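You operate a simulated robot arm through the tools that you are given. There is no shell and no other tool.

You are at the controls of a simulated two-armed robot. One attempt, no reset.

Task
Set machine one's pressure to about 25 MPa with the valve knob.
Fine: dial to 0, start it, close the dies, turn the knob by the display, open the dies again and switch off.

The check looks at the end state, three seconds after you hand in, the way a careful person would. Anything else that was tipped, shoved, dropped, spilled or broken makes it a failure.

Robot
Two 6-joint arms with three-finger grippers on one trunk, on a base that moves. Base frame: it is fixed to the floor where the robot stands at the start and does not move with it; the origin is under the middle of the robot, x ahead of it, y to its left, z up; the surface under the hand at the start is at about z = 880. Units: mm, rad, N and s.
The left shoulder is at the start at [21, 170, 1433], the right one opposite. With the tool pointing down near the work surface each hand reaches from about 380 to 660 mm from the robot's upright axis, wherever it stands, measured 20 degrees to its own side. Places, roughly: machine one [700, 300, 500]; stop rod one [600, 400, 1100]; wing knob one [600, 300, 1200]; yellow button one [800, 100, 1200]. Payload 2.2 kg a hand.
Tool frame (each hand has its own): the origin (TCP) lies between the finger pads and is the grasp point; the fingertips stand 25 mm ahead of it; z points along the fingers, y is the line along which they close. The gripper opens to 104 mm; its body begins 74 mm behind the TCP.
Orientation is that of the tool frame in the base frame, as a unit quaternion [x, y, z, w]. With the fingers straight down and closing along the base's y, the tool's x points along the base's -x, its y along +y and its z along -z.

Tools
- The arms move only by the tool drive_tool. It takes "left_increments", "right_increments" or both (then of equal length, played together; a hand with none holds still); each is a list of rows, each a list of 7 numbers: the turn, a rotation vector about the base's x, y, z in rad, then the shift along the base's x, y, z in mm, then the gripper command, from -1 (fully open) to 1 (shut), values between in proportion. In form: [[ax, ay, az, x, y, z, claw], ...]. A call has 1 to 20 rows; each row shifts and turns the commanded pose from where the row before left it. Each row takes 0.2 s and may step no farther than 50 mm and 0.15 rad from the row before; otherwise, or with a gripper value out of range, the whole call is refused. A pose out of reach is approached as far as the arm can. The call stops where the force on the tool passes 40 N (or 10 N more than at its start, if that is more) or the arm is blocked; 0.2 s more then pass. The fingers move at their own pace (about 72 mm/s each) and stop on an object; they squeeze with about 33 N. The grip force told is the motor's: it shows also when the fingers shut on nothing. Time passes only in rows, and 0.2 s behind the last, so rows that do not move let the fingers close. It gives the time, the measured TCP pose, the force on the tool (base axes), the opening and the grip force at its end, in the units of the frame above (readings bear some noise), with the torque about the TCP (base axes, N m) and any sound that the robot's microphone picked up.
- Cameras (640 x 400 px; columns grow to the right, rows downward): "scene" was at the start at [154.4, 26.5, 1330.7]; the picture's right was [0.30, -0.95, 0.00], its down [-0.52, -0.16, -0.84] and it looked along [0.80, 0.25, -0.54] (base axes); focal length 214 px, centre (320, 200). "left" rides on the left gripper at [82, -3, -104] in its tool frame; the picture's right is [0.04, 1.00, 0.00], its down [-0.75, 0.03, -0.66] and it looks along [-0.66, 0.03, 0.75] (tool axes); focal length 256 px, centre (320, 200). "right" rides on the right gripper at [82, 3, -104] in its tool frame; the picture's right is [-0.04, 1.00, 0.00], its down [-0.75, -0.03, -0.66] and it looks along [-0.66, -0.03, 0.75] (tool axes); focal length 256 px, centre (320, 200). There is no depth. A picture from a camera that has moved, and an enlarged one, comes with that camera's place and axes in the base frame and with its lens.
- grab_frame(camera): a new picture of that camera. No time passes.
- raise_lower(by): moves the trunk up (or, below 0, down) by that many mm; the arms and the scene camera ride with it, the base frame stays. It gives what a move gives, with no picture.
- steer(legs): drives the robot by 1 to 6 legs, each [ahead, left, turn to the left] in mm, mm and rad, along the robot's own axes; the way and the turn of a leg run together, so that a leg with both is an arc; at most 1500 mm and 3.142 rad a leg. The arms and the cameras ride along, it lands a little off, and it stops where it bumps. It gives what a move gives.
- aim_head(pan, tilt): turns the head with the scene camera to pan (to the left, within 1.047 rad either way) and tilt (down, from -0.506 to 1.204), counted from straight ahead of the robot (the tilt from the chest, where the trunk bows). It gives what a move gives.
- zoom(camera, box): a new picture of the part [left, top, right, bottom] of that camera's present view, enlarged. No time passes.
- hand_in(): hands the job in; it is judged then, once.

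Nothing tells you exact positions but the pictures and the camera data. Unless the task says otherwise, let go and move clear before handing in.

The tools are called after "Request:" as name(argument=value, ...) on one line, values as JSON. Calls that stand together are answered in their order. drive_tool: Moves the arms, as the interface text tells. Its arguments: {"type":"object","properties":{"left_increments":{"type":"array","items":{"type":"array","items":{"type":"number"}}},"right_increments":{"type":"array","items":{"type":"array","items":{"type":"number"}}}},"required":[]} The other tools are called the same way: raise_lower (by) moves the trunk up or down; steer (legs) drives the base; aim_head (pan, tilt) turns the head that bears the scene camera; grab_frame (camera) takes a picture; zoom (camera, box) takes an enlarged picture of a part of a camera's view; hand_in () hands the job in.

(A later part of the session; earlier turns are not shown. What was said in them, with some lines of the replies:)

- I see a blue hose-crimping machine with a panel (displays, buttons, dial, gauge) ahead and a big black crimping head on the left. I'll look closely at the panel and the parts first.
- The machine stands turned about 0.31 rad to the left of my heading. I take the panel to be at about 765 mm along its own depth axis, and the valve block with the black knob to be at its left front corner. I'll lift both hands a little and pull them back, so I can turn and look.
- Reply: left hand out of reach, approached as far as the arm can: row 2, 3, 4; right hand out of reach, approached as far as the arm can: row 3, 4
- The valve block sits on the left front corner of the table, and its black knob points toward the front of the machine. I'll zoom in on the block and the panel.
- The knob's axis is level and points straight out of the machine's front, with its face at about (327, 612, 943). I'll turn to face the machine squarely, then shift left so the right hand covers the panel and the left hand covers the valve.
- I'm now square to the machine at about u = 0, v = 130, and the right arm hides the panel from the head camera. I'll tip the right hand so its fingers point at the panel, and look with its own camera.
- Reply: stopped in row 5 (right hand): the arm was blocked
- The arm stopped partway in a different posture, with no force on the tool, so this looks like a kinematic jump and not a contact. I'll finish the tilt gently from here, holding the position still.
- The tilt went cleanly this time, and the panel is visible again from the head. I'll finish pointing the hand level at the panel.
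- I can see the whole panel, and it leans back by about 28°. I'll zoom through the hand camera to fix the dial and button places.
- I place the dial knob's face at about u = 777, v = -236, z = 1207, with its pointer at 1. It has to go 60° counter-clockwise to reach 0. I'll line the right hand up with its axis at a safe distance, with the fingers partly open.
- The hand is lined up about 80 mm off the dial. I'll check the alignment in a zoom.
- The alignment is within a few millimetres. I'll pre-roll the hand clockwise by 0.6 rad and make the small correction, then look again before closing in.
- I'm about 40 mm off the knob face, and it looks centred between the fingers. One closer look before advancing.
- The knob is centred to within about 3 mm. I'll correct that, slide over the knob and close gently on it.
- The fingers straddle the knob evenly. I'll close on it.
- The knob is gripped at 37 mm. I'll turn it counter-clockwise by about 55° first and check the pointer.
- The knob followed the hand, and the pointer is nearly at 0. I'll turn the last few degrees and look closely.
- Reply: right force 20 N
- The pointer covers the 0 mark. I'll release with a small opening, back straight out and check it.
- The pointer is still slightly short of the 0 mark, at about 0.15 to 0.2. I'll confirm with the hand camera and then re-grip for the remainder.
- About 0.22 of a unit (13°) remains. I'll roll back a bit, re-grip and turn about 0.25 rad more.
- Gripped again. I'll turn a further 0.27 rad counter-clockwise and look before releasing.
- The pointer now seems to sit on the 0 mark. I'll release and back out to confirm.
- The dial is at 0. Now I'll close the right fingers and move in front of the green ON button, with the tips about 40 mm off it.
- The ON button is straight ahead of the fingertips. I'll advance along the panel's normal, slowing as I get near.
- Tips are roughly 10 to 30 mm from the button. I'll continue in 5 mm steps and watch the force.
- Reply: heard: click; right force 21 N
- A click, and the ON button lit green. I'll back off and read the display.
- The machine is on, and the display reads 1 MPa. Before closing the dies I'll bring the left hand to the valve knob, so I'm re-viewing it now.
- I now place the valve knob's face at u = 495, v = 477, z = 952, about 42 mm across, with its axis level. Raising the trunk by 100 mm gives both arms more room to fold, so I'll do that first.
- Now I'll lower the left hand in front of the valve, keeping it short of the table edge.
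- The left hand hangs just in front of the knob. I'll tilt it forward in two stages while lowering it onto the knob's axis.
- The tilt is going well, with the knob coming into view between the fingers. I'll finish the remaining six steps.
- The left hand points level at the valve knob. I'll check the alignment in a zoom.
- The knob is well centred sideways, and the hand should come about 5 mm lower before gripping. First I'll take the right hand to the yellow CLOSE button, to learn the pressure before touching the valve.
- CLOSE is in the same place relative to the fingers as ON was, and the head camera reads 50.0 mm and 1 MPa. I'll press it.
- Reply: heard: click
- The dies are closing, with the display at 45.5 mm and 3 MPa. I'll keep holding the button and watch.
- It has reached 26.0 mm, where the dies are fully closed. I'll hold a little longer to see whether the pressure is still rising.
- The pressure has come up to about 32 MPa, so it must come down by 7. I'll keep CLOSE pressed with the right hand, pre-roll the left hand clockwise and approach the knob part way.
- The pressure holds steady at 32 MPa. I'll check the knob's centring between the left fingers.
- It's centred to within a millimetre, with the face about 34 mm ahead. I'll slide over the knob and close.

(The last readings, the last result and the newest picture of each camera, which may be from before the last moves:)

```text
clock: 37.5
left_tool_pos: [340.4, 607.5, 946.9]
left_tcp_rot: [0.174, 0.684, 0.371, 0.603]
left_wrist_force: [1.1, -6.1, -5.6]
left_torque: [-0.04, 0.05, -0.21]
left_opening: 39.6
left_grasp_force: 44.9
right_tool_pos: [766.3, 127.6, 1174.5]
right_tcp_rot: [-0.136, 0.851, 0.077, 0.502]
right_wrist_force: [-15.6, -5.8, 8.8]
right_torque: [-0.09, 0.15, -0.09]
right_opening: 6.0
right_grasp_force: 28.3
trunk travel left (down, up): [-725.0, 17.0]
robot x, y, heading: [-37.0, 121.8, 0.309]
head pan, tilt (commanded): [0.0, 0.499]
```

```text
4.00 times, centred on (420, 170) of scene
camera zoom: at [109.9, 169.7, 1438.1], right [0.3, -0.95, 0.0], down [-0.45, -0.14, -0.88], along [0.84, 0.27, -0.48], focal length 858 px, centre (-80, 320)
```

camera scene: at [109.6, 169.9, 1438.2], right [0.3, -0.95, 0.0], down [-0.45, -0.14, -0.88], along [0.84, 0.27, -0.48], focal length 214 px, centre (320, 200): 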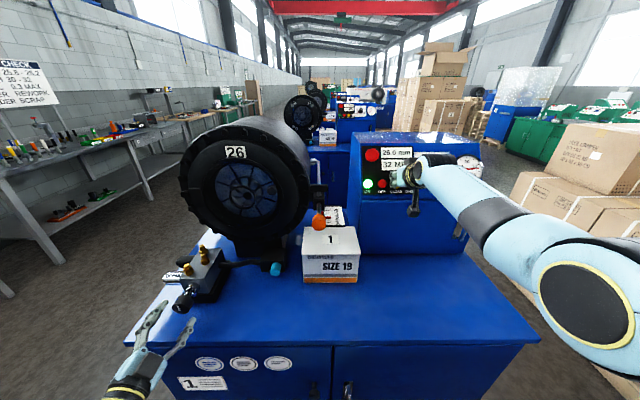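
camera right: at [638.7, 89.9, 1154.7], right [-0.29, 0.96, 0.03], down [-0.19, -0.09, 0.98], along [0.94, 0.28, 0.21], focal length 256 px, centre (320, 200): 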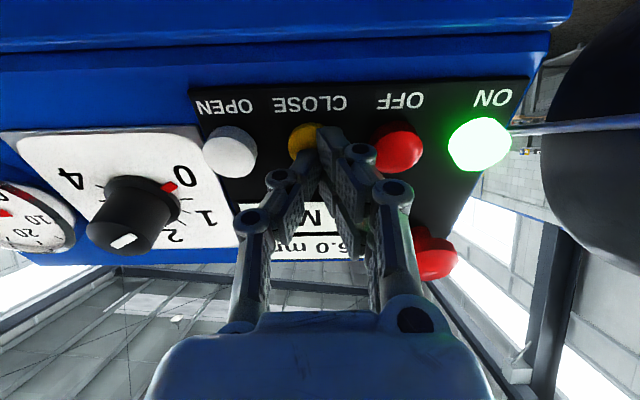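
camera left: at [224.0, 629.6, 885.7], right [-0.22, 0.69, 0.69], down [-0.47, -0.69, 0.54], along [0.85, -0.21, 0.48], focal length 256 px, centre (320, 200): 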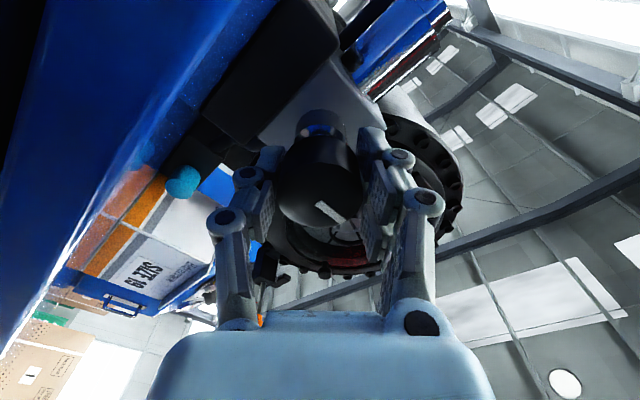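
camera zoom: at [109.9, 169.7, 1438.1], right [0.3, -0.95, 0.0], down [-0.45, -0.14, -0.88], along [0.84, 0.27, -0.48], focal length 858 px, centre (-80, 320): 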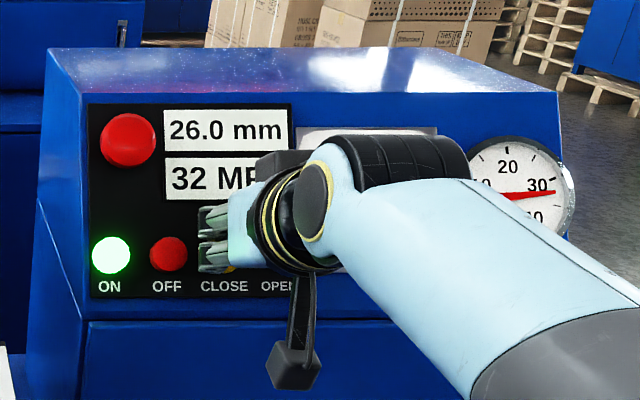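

The valve knob is gripped. I'll turn it counter-clockwise by about 0.36 rad and read the display.

Request:
drive_tool(left_increments=[[-0.1143, -0.0366, 0, 0, 0, 0, 1], [-0.1143, -0.0366, 0, 0, 0, 0, 1], [-0.1143, -0.0366, 0, 0, 0, 0, 1], [0, 0, 0, 0, 0, 0, 1]])

Request:
zoom(camera="scene", box=[340, 120, 500, 220])

Request:
grab_frame(camera="left")

```text
clock: 38.5
left_tool_pos: [339.2, 606.6, 948.5]
left_tcp_rot: [0.048, 0.703, 0.258, 0.661]
left_wrist_force: [-4.7, -12.4, -7.7]
left_torque: [0.13, -0.41, -0.51]
left_opening: 39.4
left_grasp_force: 45.1
right_tool_pos: [764.7, 126.3, 1175.1]
right_tcp_rot: [-0.137, 0.851, 0.078, 0.501]
right_wrist_force: [-12.8, -4.2, 8.2]
right_torque: [-0.05, 0.14, -0.1]
right_opening: 6.1
right_grasp_force: 28.3
trunk travel left (down, up): [-725.0, 17.0]
robot x, y, heading: [-40.5, 121.8, 0.309]
head pan, tilt (commanded): [0.0, 0.499]
```

```text
4.00 times, centred on (420, 170) of scene
camera zoom: at [109.5, 169.1, 1438.2], right [0.3, -0.95, 0.0], down [-0.45, -0.14, -0.88], along [0.84, 0.27, -0.48], focal length 858 px, centre (-80, 320)
```

zoom: 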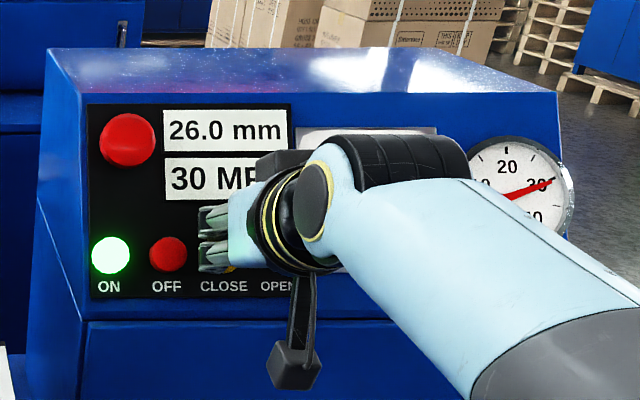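

```text
taken
camera left: at [231.4, 606.4, 869.7], right [-0.28, 0.88, 0.39], down [-0.54, -0.48, 0.69], along [0.79, -0.02, 0.61], focal length 256 px, centre (320, 200)
```

left: 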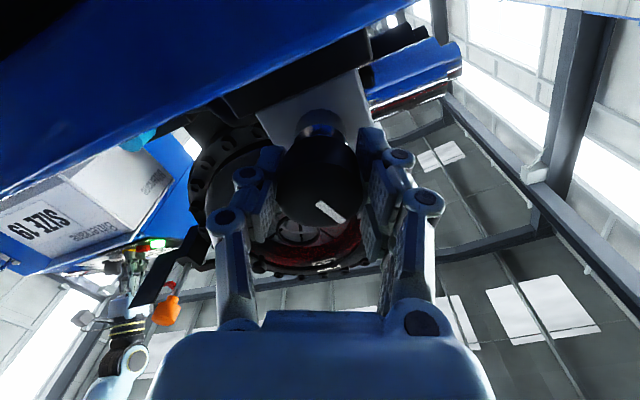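

The pressure fell to 30 MPa, so counter-clockwise is right, at about 5 to 6 MPa per rad. I'll turn a further 0.6 rad and re-read.

Request:
drive_tool(left_increments=[[-0.1143, -0.0366, 0, 0, 0, 0, 1], [-0.1143, -0.0366, 0, 0, 0, 0, 1], [-0.1143, -0.0366, 0, 0, 0, 0, 1], [-0.1143, -0.0366, 0, 0, 0, 0, 1], [-0.1143, -0.0366, 0, 0, 0, 0, 1], [0, 0, 0, 0, 0, 0, 1]])

Request:
zoom(camera="scene", box=[340, 120, 500, 220])

Request:
grab_frame(camera="left")

```text
clock: 40.0
left_tool_pos: [339.2, 608.3, 946.1]
left_tcp_rot: [-0.164, 0.684, 0.053, 0.708]
left_wrist_force: [-7.4, -7.3, -6.3]
left_torque: [0.04, -0.05, -0.01]
left_opening: 39.7
left_grasp_force: 44.8
right_tool_pos: [764.5, 125.6, 1175.4]
right_tcp_rot: [-0.136, 0.851, 0.077, 0.502]
right_wrist_force: [-12.4, -6.8, 7.8]
right_torque: [-0.14, 0.12, -0.13]
right_opening: 5.8
right_grasp_force: 28.8
trunk travel left (down, up): [-725.0, 17.0]
robot x, y, heading: [-42.5, 125.7, 0.314]
head pan, tilt (commanded): [0.0, 0.499]
```

```text
4.00 times, centred on (420, 170) of scene
camera zoom: at [109.4, 169.2, 1438.3], right [0.3, -0.95, 0.0], down [-0.45, -0.14, -0.88], along [0.84, 0.27, -0.48], focal length 858 px, centre (-80, 320)
```

zoom: 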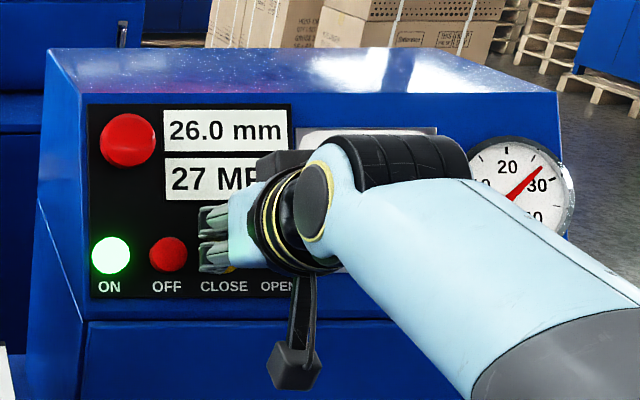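

```text
taken
camera left: at [246.1, 561.1, 864.7], right [-0.3, 0.93, -0.2], down [-0.68, -0.06, 0.73], along [0.67, 0.35, 0.65], focal length 256 px, centre (320, 200)
```

left: 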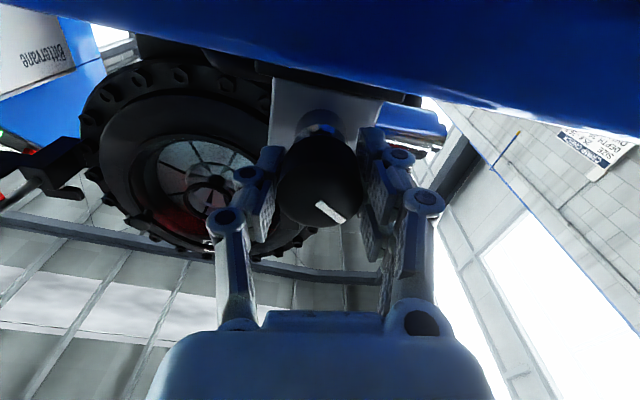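

27 MPa now. I'll turn 0.3 rad more.

Request:
drive_tool(left_increments=[[-0.0953, -0.0305, 0, 0, 0, 0, 1], [-0.0953, -0.0305, 0, 0, 0, 0, 1], [-0.0953, -0.0305, 0, 0, 0, 0, 1], [0, 0, 0, 0, 0, 0, 1]])

Request:
zoom(camera="scene", box=[340, 120, 500, 220])

Request:
zoom(camera="scene", box=[450, 145, 490, 185])

```text
clock: 41.0
left_tool_pos: [339.5, 608.4, 945.8]
left_tcp_rot: [-0.265, 0.652, -0.052, 0.708]
left_wrist_force: [-8.5, -3.0, -5.8]
left_torque: [-0.05, 0.09, 0.07]
left_opening: 39.6
left_grasp_force: 44.7
right_tool_pos: [765.3, 126.2, 1175.1]
right_tcp_rot: [-0.138, 0.851, 0.078, 0.502]
right_wrist_force: [-11.9, -7.8, 7.5]
right_torque: [-0.19, 0.13, -0.17]
right_opening: 6.0
right_grasp_force: 28.5
trunk travel left (down, up): [-725.0, 17.0]
robot x, y, heading: [-38.0, 120.8, 0.309]
head pan, tilt (commanded): [0.0, 0.499]
```

```text
4.00 times, centred on (420, 170) of scene
camera zoom: at [109.2, 169.6, 1438.3], right [0.3, -0.95, 0.0], down [-0.45, -0.14, -0.88], along [0.84, 0.27, -0.48], focal length 858 px, centre (-80, 320)
```

zoom: 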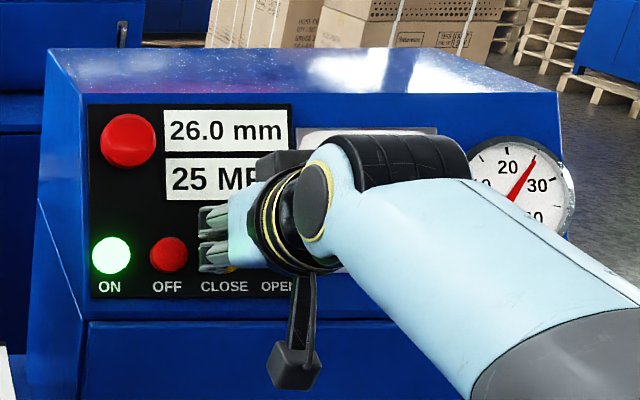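

```text
10.00 times, centred on (470, 165) of scene
camera zoom: at [109.2, 169.6, 1438.3], right [0.3, -0.95, 0.0], down [-0.45, -0.14, -0.88], along [0.84, 0.27, -0.48], focal length 2145 px, centre (-1180, 550)
```

zoom: 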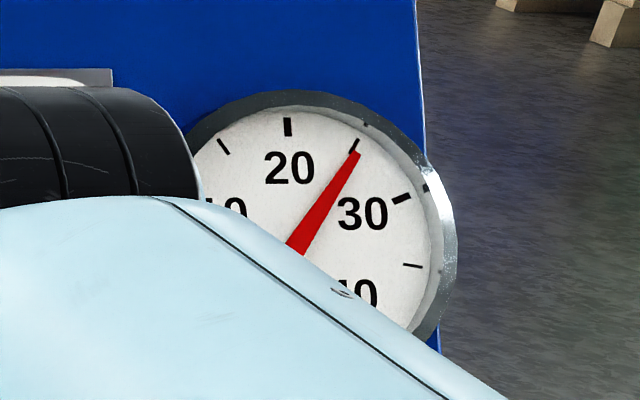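

The display reads 25 MPa, and the gauge needle sits on the 25 mark. I'll release the valve knob with CLOSE still held, and check the reading stays.

Request:
drive_tool(left_increments=[[0, 0, 0, 0, 0, 0, 0.15], [0, 0, 0, 0, 0, 0, -0.1], [0, 0, 0, 0, 0, 0, -0.2]])

Request:
zoom(camera="scene", box=[340, 120, 500, 220])

Request:
grab_frame(camera="left")

```text
clock: 41.8
left_tool_pos: [339.5, 607.3, 946.1]
left_tcp_rot: [-0.265, 0.652, -0.051, 0.709]
left_wrist_force: [-0.9, 0.0, -0.1]
left_torque: [0.01, 0.03, 0.02]
left_opening: 62.7
left_grasp_force: 0.0
right_tool_pos: [763.7, 127.6, 1175.0]
right_tcp_rot: [-0.137, 0.85, 0.078, 0.502]
right_wrist_force: [-14.0, -7.2, 8.5]
right_torque: [-0.14, 0.14, -0.11]
right_opening: 5.9
right_grasp_force: 28.2
trunk travel left (down, up): [-725.0, 17.0]
robot x, y, heading: [-38.6, 121.4, 0.305]
head pan, tilt (commanded): [0.0, 0.499]
```

```text
4.00 times, centred on (420, 170) of scene
camera zoom: at [109.6, 169.7, 1438.2], right [0.3, -0.95, 0.0], down [-0.45, -0.14, -0.88], along [0.84, 0.27, -0.48], focal length 858 px, centre (-80, 320)
```

zoom: 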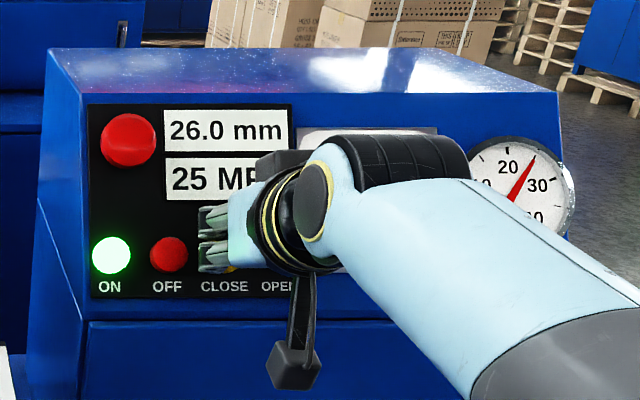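

```text
taken
camera left: at [253.8, 539.5, 873.1], right [-0.26, 0.84, -0.48], down [-0.74, 0.14, 0.66], along [0.62, 0.53, 0.58], focal length 256 px, centre (320, 200)
```

left: 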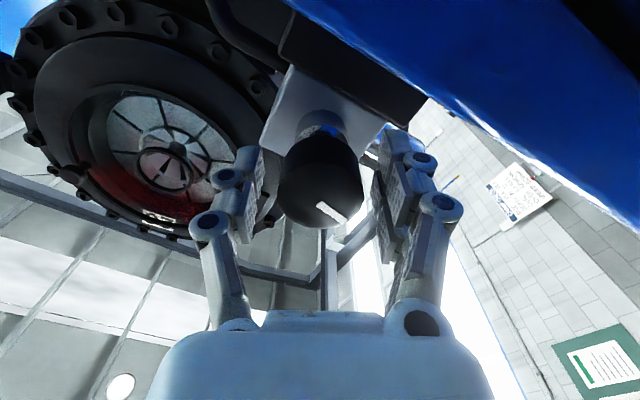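

It still reads 25 MPa with the knob free. I'll back the left hand straight out and check once more.

Request:
drive_tool(left_increments=[[0, 0, 0, -19, -6.1, 0, -0.2], [0, 0, 0, -19, -6.1, 0, -0.2], [0, 0, 0, -19, -6.1, 0, -0.2], [0, 0, 0, -19, -6.1, 0, -0.2]])

Request:
zoom(camera="scene", box=[340, 120, 500, 220])

Request:
grab_frame(camera="scene")

```text
clock: 42.8
left_tool_pos: [263.9, 583.6, 945.9]
left_tcp_rot: [-0.265, 0.652, -0.052, 0.709]
left_wrist_force: [-0.6, 0.6, 0.1]
left_torque: [0.01, 0.05, -0.04]
left_opening: 62.1
left_grasp_force: 0.1
right_tool_pos: [764.1, 127.5, 1175.6]
right_tcp_rot: [-0.137, 0.851, 0.077, 0.502]
right_wrist_force: [-13.4, -6.6, 8.6]
right_torque: [-0.11, 0.07, -0.08]
right_opening: 5.8
right_grasp_force: 28.4
trunk travel left (down, up): [-725.0, 17.0]
robot x, y, heading: [-43.5, 122.0, 0.309]
head pan, tilt (commanded): [0.0, 0.499]
```

```text
4.00 times, centred on (420, 170) of scene
camera zoom: at [109.3, 169.7, 1438.3], right [0.3, -0.95, 0.0], down [-0.45, -0.14, -0.88], along [0.84, 0.27, -0.48], focal length 858 px, centre (-80, 320)
```

zoom: 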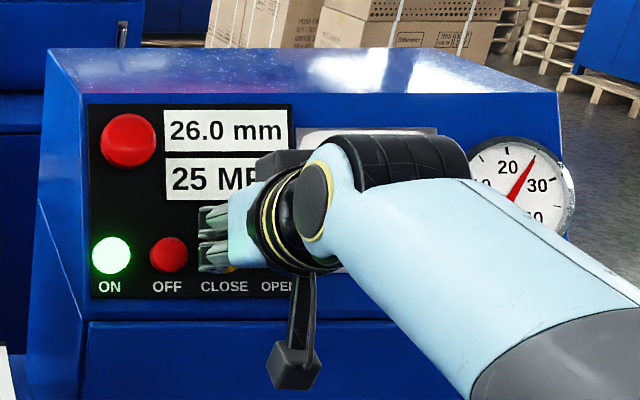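

```text
taken
camera scene: at [109.3, 169.7, 1438.3], right [0.3, -0.95, 0.0], down [-0.45, -0.14, -0.88], along [0.84, 0.27, -0.48], focal length 214 px, centre (320, 200)
```

scene: 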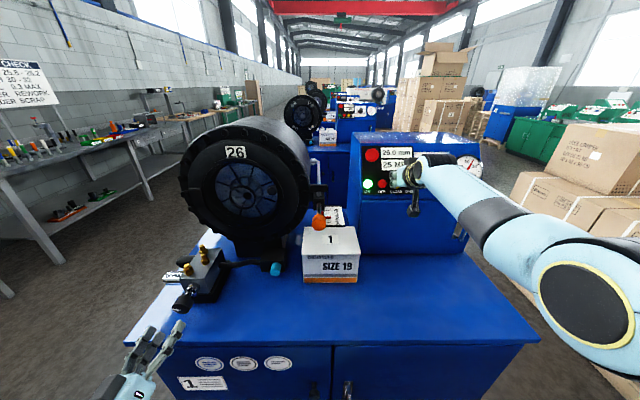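

25 MPa confirmed. I'll back the right hand off CLOSE and move across in front of the white OPEN button.

Request:
drive_tool(right_increments=[[0, 0, 0, -20.8, -6.75, 12.2, 1], [0, 0, 0, -20.8, -6.75, 12.2, 1], [0, 0, 0, 7, -21.7, 0, 1], [0, 0, 0, 7, -21.7, 0, 1]])

Request:
grab_frame(camera="right")

Request:
zoom(camera="scene", box=[340, 120, 500, 220])

```text
clock: 43.8
left_tool_pos: [265.8, 582.5, 945.3]
left_tcp_rot: [-0.265, 0.653, -0.053, 0.708]
left_wrist_force: [0.1, -0.3, -0.4]
left_torque: [0.01, 0.03, 0.01]
left_opening: 62.2
left_grasp_force: 0.0
right_tool_pos: [738.7, 68.7, 1197.3]
right_tcp_rot: [-0.137, 0.852, 0.077, 0.5]
right_wrist_force: [0.3, -0.8, -0.1]
right_torque: [-0.04, 0.01, 0.04]
right_opening: 0.1
right_grasp_force: 28.2
trunk travel left (down, up): [-725.0, 17.0]
robot x, y, heading: [-36.4, 121.7, 0.311]
head pan, tilt (commanded): [0.0, 0.499]
```

```text
taken
camera right: at [612.9, 32.5, 1177.8], right [-0.29, 0.96, 0.03], down [-0.19, -0.09, 0.98], along [0.94, 0.28, 0.21], focal length 256 px, centre (320, 200)
```

right: 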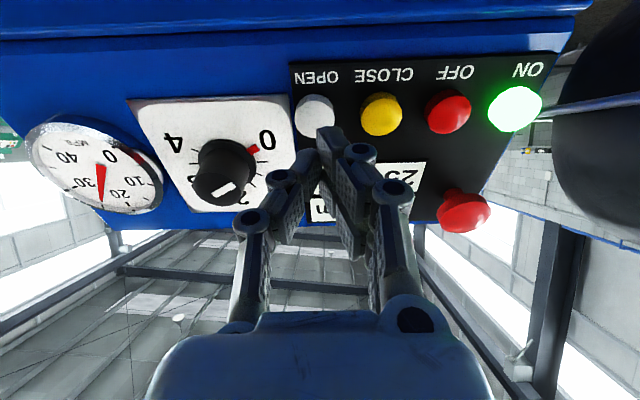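

```text
4.00 times, centred on (420, 170) of scene
camera zoom: at [112.7, 170.0, 1437.8], right [0.3, -0.95, 0.0], down [-0.46, -0.15, -0.88], along [0.84, 0.27, -0.48], focal length 858 px, centre (-80, 320)
```

zoom: 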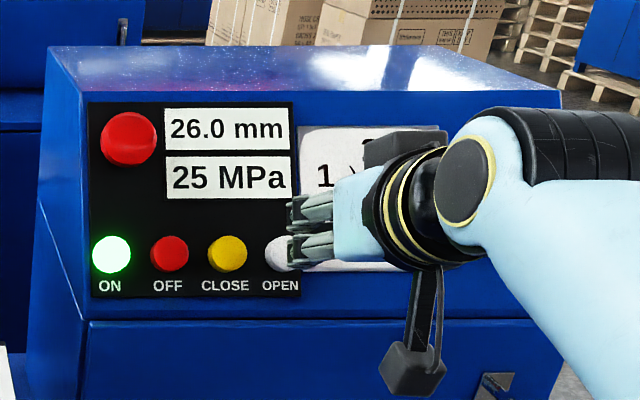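

Pressure holds at 25 MPa without the button, and OPEN is straight ahead. I'll press it.

Request:
drive_tool(right_increments=[[0, 0, 0, 8.3, 2.7, -4.9, 1], [0, 0, 0, 8.3, 2.7, -4.9, 1], [0, 0, 0, 8.3, 2.7, -4.9, 1], [0, 0, 0, 4.15, 1.35, -2.45, 1], [0, 0, 0, 4.15, 1.35, -2.45, 1], [0, 0, 0, 4.15, 1.35, -2.45, 1], [0, 0, 0, 4.15, 1.35, -2.45, 1]])

Request:
zoom(camera="scene", box=[340, 120, 500, 220])

Request:
grab_frame(camera="right")

```text
clock: 45.4
left_tool_pos: [263.2, 582.7, 946.2]
left_tcp_rot: [-0.265, 0.652, -0.052, 0.709]
left_wrist_force: [0.8, 0.1, 0.7]
left_torque: [-0.01, 0.01, 0.04]
left_opening: 62.2
left_grasp_force: 0.1
right_tool_pos: [777.1, 83.2, 1174.0]
right_tcp_rot: [-0.137, 0.851, 0.077, 0.502]
right_wrist_force: [-14.7, -4.0, 6.4]
right_torque: [-0.07, 0.17, -0.06]
right_opening: 5.9
right_grasp_force: 28.1
trunk travel left (down, up): [-725.0, 17.0]
robot x, y, heading: [-38.3, 123.9, 0.308]
head pan, tilt (commanded): [0.0, 0.499]
heard: click
```

```text
4.00 times, centred on (420, 170) of scene
camera zoom: at [109.5, 170.0, 1438.2], right [0.3, -0.95, 0.0], down [-0.45, -0.14, -0.88], along [0.84, 0.27, -0.48], focal length 858 px, centre (-80, 320)
```

zoom: 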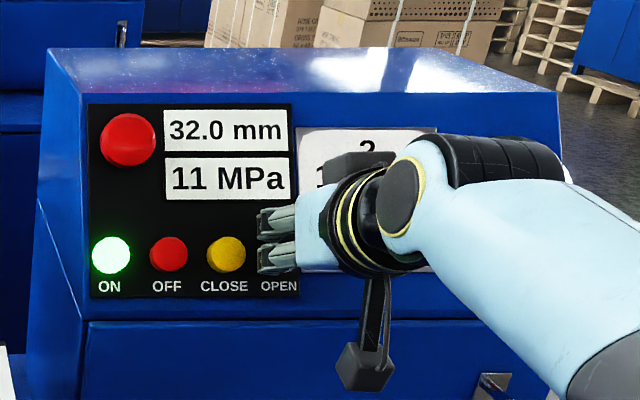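

```text
taken
camera right: at [651.8, 46.3, 1153.4], right [-0.29, 0.96, 0.03], down [-0.19, -0.09, 0.98], along [0.94, 0.28, 0.21], focal length 256 px, centre (320, 200)
```

right: 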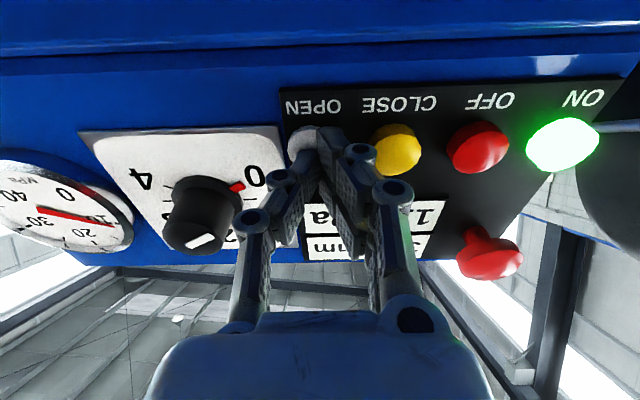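

The dies are opening, with the display at 32.0 mm and the pressure falling. I'll hold the button until they are fully open.

Request:
drive_tool(right_increments=[[0, 0, 0, 0, 0, 0, 1], [0, 0, 0, 0, 0, 0, 1], [0, 0, 0, 0, 0, 0, 1], [0, 0, 0, 0, 0, 0, 1], [0, 0, 0, 0, 0, 0, 1], [0, 0, 0, 0, 0, 0, 1], [0, 0, 0, 0, 0, 0, 1], [0, 0, 0, 0, 0, 0, 1], [0, 0, 0, 0, 0, 0, 1], [0, 0, 0, 0, 0, 0, 1], [0, 0, 0, 0, 0, 0, 1], [0, 0, 0, 0, 0, 0, 1]])

Request:
zoom(camera="scene", box=[340, 120, 500, 220])

```text
clock: 48.0
left_tool_pos: [264.6, 582.5, 946.6]
left_tcp_rot: [-0.265, 0.652, -0.052, 0.709]
left_wrist_force: [0.5, -0.6, 0.4]
left_torque: [0.0, 0.04, 0.03]
left_opening: 62.2
left_grasp_force: 0.0
right_tool_pos: [777.5, 83.5, 1173.9]
right_tcp_rot: [-0.136, 0.851, 0.077, 0.502]
right_wrist_force: [-12.9, -7.1, 7.6]
right_torque: [-0.14, 0.11, -0.14]
right_opening: 6.3
right_grasp_force: 28.1
trunk travel left (down, up): [-725.0, 17.0]
robot x, y, heading: [-41.9, 123.4, 0.313]
head pan, tilt (commanded): [0.0, 0.499]
```

```text
4.00 times, centred on (420, 170) of scene
camera zoom: at [109.6, 169.8, 1438.2], right [0.3, -0.95, 0.0], down [-0.45, -0.14, -0.88], along [0.84, 0.27, -0.48], focal length 858 px, centre (-80, 320)
```

zoom: 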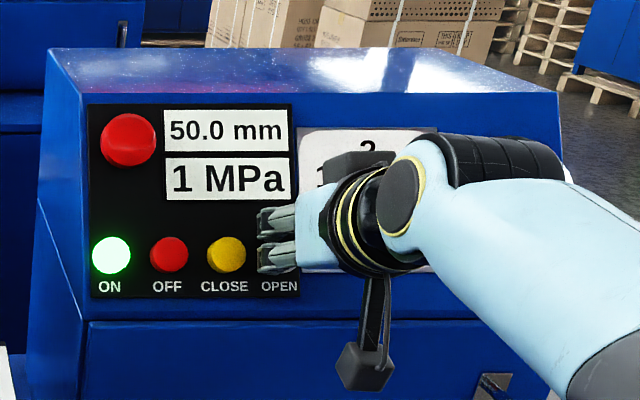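

The dies are fully open, at 50.0 mm and 1 MPa. I'll back off and move in front of the small red OFF button.

Request:
drive_tool(right_increments=[[0, 0, 0, -20.8, -6.75, 12.2, 1], [0, 0, 0, -20.8, -6.75, 12.2, 1], [0, 0, 0, -9.3, 28.9, 0, 1], [0, 0, 0, -9.3, 28.9, 0, 1], [0, 0, 0, -9.3, 28.9, 0, 1]])

Request:
grab_frame(camera="right")

Request:
zoom(camera="scene", box=[340, 120, 500, 220])

```text
clock: 49.1
left_tool_pos: [266.9, 583.4, 943.2]
left_tcp_rot: [-0.265, 0.653, -0.052, 0.708]
left_wrist_force: [-0.3, 0.1, -0.2]
left_torque: [0.01, -0.01, -0.05]
left_opening: 62.5
left_grasp_force: 0.1
right_tool_pos: [711.0, 155.5, 1197.7]
right_tcp_rot: [-0.136, 0.851, 0.076, 0.501]
right_wrist_force: [0.1, 0.7, -0.1]
right_torque: [-0.01, 0.01, -0.02]
right_opening: 0.0
right_grasp_force: 28.2
trunk travel left (down, up): [-725.0, 17.0]
robot x, y, heading: [-40.8, 122.8, 0.309]
head pan, tilt (commanded): [0.0, 0.499]
```

```text
taken
camera right: at [585.9, 119.2, 1177.5], right [-0.29, 0.96, 0.03], down [-0.19, -0.09, 0.98], along [0.94, 0.28, 0.21], focal length 256 px, centre (320, 200)
```

right: 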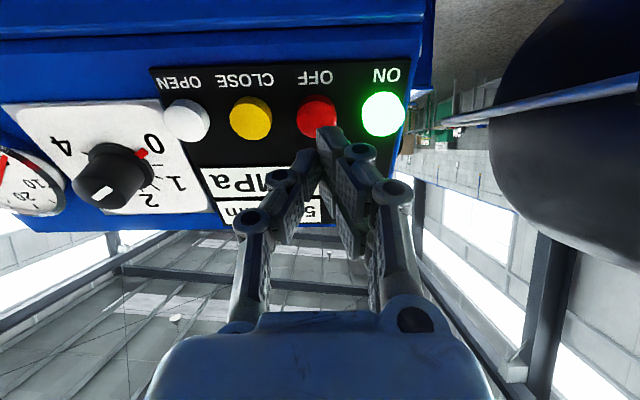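

```text
4.00 times, centred on (420, 170) of scene
camera zoom: at [112.9, 172.2, 1437.7], right [0.3, -0.95, 0.0], down [-0.46, -0.15, -0.88], along [0.84, 0.27, -0.48], focal length 858 px, centre (-80, 320)
```

zoom: 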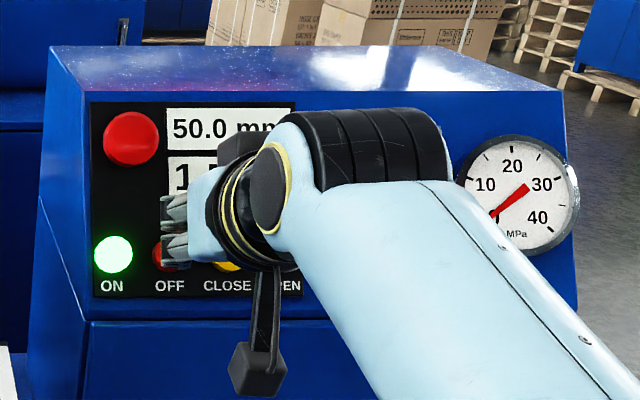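

OFF is squarely in front of the fingertips. I'll press it just as I did the others.

Request:
drive_tool(right_increments=[[0, 0, 0, 8.3, 2.7, -4.9, 1], [0, 0, 0, 8.3, 2.7, -4.9, 1], [0, 0, 0, 8.3, 2.7, -4.9, 1], [0, 0, 0, 4.15, 1.35, -2.45, 1], [0, 0, 0, 4.15, 1.35, -2.45, 1], [0, 0, 0, 4.15, 1.35, -2.45, 1], [0, 0, 0, 4.15, 1.35, -2.45, 1]])

Request:
zoom(camera="right", box=[100, 60, 420, 260])

Request:
zoom(camera="scene", box=[340, 120, 500, 220])

```text
clock: 50.8
left_tool_pos: [264.1, 582.6, 946.8]
left_tcp_rot: [-0.264, 0.652, -0.052, 0.708]
left_wrist_force: [-0.5, 1.1, -0.6]
left_torque: [0.0, 0.0, -0.01]
left_opening: 62.2
left_grasp_force: 0.1
right_tool_pos: [748.3, 169.8, 1173.4]
right_tcp_rot: [-0.136, 0.851, 0.077, 0.502]
right_wrist_force: [-14.5, -5.1, 6.8]
right_torque: [-0.08, 0.17, -0.08]
right_opening: 5.6
right_grasp_force: 28.7
trunk travel left (down, up): [-725.0, 17.0]
robot x, y, heading: [-39.3, 122.5, 0.311]
head pan, tilt (commanded): [0.0, 0.499]
heard: click
```

```text
2.00 times, centred on (260, 160) of right
camera zoom: at [623.6, 132.6, 1153.5], right [-0.29, 0.96, 0.03], down [-0.19, -0.09, 0.98], along [0.94, 0.28, 0.21], focal length 512 px, centre (440, 280)
```

zoom: 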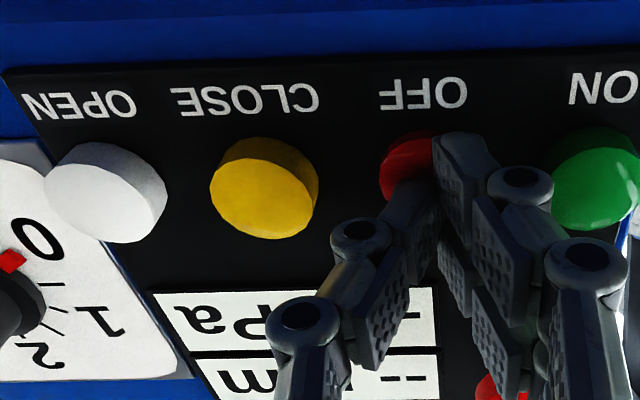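

```text
4.00 times, centred on (420, 170) of scene
camera zoom: at [109.5, 170.0, 1438.2], right [0.3, -0.95, 0.0], down [-0.45, -0.14, -0.88], along [0.84, 0.27, -0.48], focal length 858 px, centre (-80, 320)
```

zoom: 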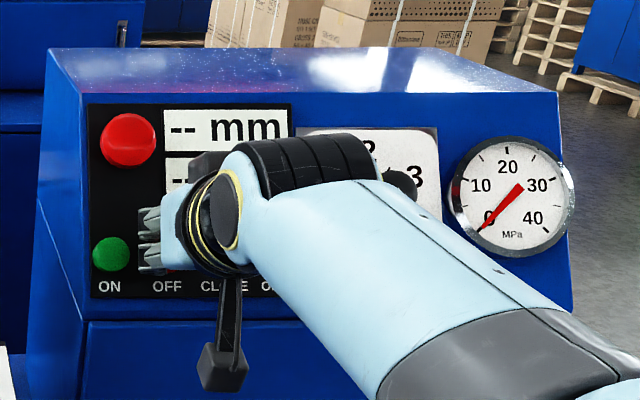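

The display is blank and the ON light is out, so the machine is off. I'll back both hands clear and do a last check of dial, knob and surroundings.

Request:
drive_tool(right_increments=[[0, 0, 0, -20.8, -6.75, 12.2, 1], [0, 0, 0, -20.8, -6.75, 12.2, 1], [0, 0, 0, 7, -30, 20, 1], [0, 0, 0, 5, -30, 20, 1], [0, 0, 0, 5, -30, 20, 1], [0, 0, 0, 5, -30, 20, 1]], left_increments=[[0, 0, 0, -10, -3.2, 0, -0.2], [0, 0, 0, -10, -3.2, 0, -0.2], [0, 0, 0, -10, -3.2, 0, -0.2], [0, 0, 0, -10, -3.2, 0, -0.2], [0, 0, 0, 0, 0, 0, -0.2], [0, 0, 0, 0, 0, 0, -0.2]])

Request:
grab_frame(camera="scene")

Request:
grab_frame(camera="right")

Request:
zoom(camera="scene", box=[340, 120, 500, 220])

```text
clock: 52.1
left_tool_pos: [227.7, 570.1, 946.7]
left_tcp_rot: [-0.265, 0.653, -0.053, 0.708]
left_wrist_force: [-0.3, -0.8, 0.3]
left_torque: [-0.01, 0.0, -0.01]
left_opening: 62.3
left_grasp_force: 0.1
right_tool_pos: [732.7, 35.1, 1277.0]
right_tcp_rot: [-0.136, 0.852, 0.077, 0.5]
right_wrist_force: [-0.7, -0.4, 0.4]
right_torque: [-0.04, 0.01, 0.01]
right_opening: 0.1
right_grasp_force: 29.0
trunk travel left (down, up): [-725.0, 17.0]
robot x, y, heading: [-39.6, 118.4, 0.312]
head pan, tilt (commanded): [0.0, 0.499]
```

```text
taken
camera scene: at [113.3, 169.3, 1437.8], right [0.3, -0.95, 0.0], down [-0.46, -0.14, -0.88], along [0.84, 0.27, -0.48], focal length 214 px, centre (320, 200)
```

scene: 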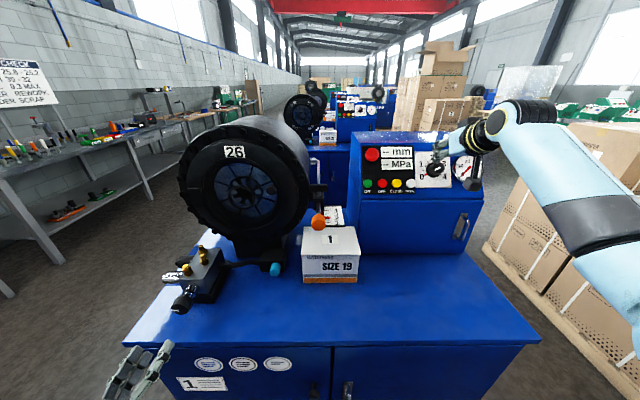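

```text
taken
camera right: at [607.1, -3.0, 1256.4], right [-0.29, 0.96, 0.03], down [-0.19, -0.09, 0.98], along [0.94, 0.28, 0.21], focal length 256 px, centre (320, 200)
```

right: 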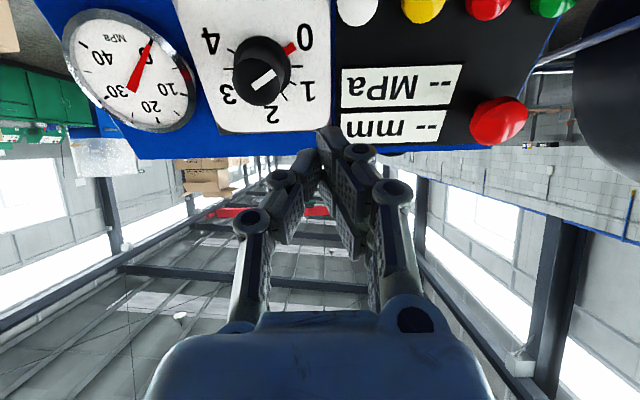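

```text
4.00 times, centred on (420, 170) of scene
camera zoom: at [113.3, 169.3, 1437.8], right [0.3, -0.95, 0.0], down [-0.46, -0.14, -0.88], along [0.84, 0.27, -0.48], focal length 858 px, centre (-80, 320)
```

zoom: 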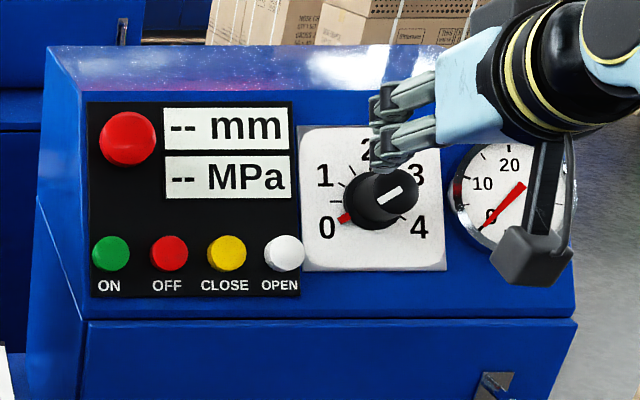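

All is as it should be: the dial is at 0, the display is blank, the gauge is at 0 and the dies are open. The valve was left at the 25 MPa setting, nothing else was moved and both hands are clear, so I'm handing in.

Request:
hand_in()

```text
The job is handed in.
```

I set machine one's pressure to 25 MPa with the valve knob and handed the job in. I have not seen the result of the check.

- **Dial:** I turned it from 1 to 0. It took two grips, because the first stopped short at about 0.2.
- **Closing:** With the machine on, the dies closed to 26.0 mm and the pressure came up to about 32 MPa.
- **Valve knob:** I turned it counter-clockwise until the display read 25 MPa and the gauge needle sat on the 25 mark. The reading stayed at 25 MPa after I let go of the knob, and again after I released CLOSE.
- **Opening and off:** The dies opened fully to 50.0 mm, and I then pressed OFF. The display is blank, the ON light is out and the gauge is back at 0.

In the last pictures the SIZE 19 box, the stop rod and the other things around the machine looked unmoved, and both hands were clear.
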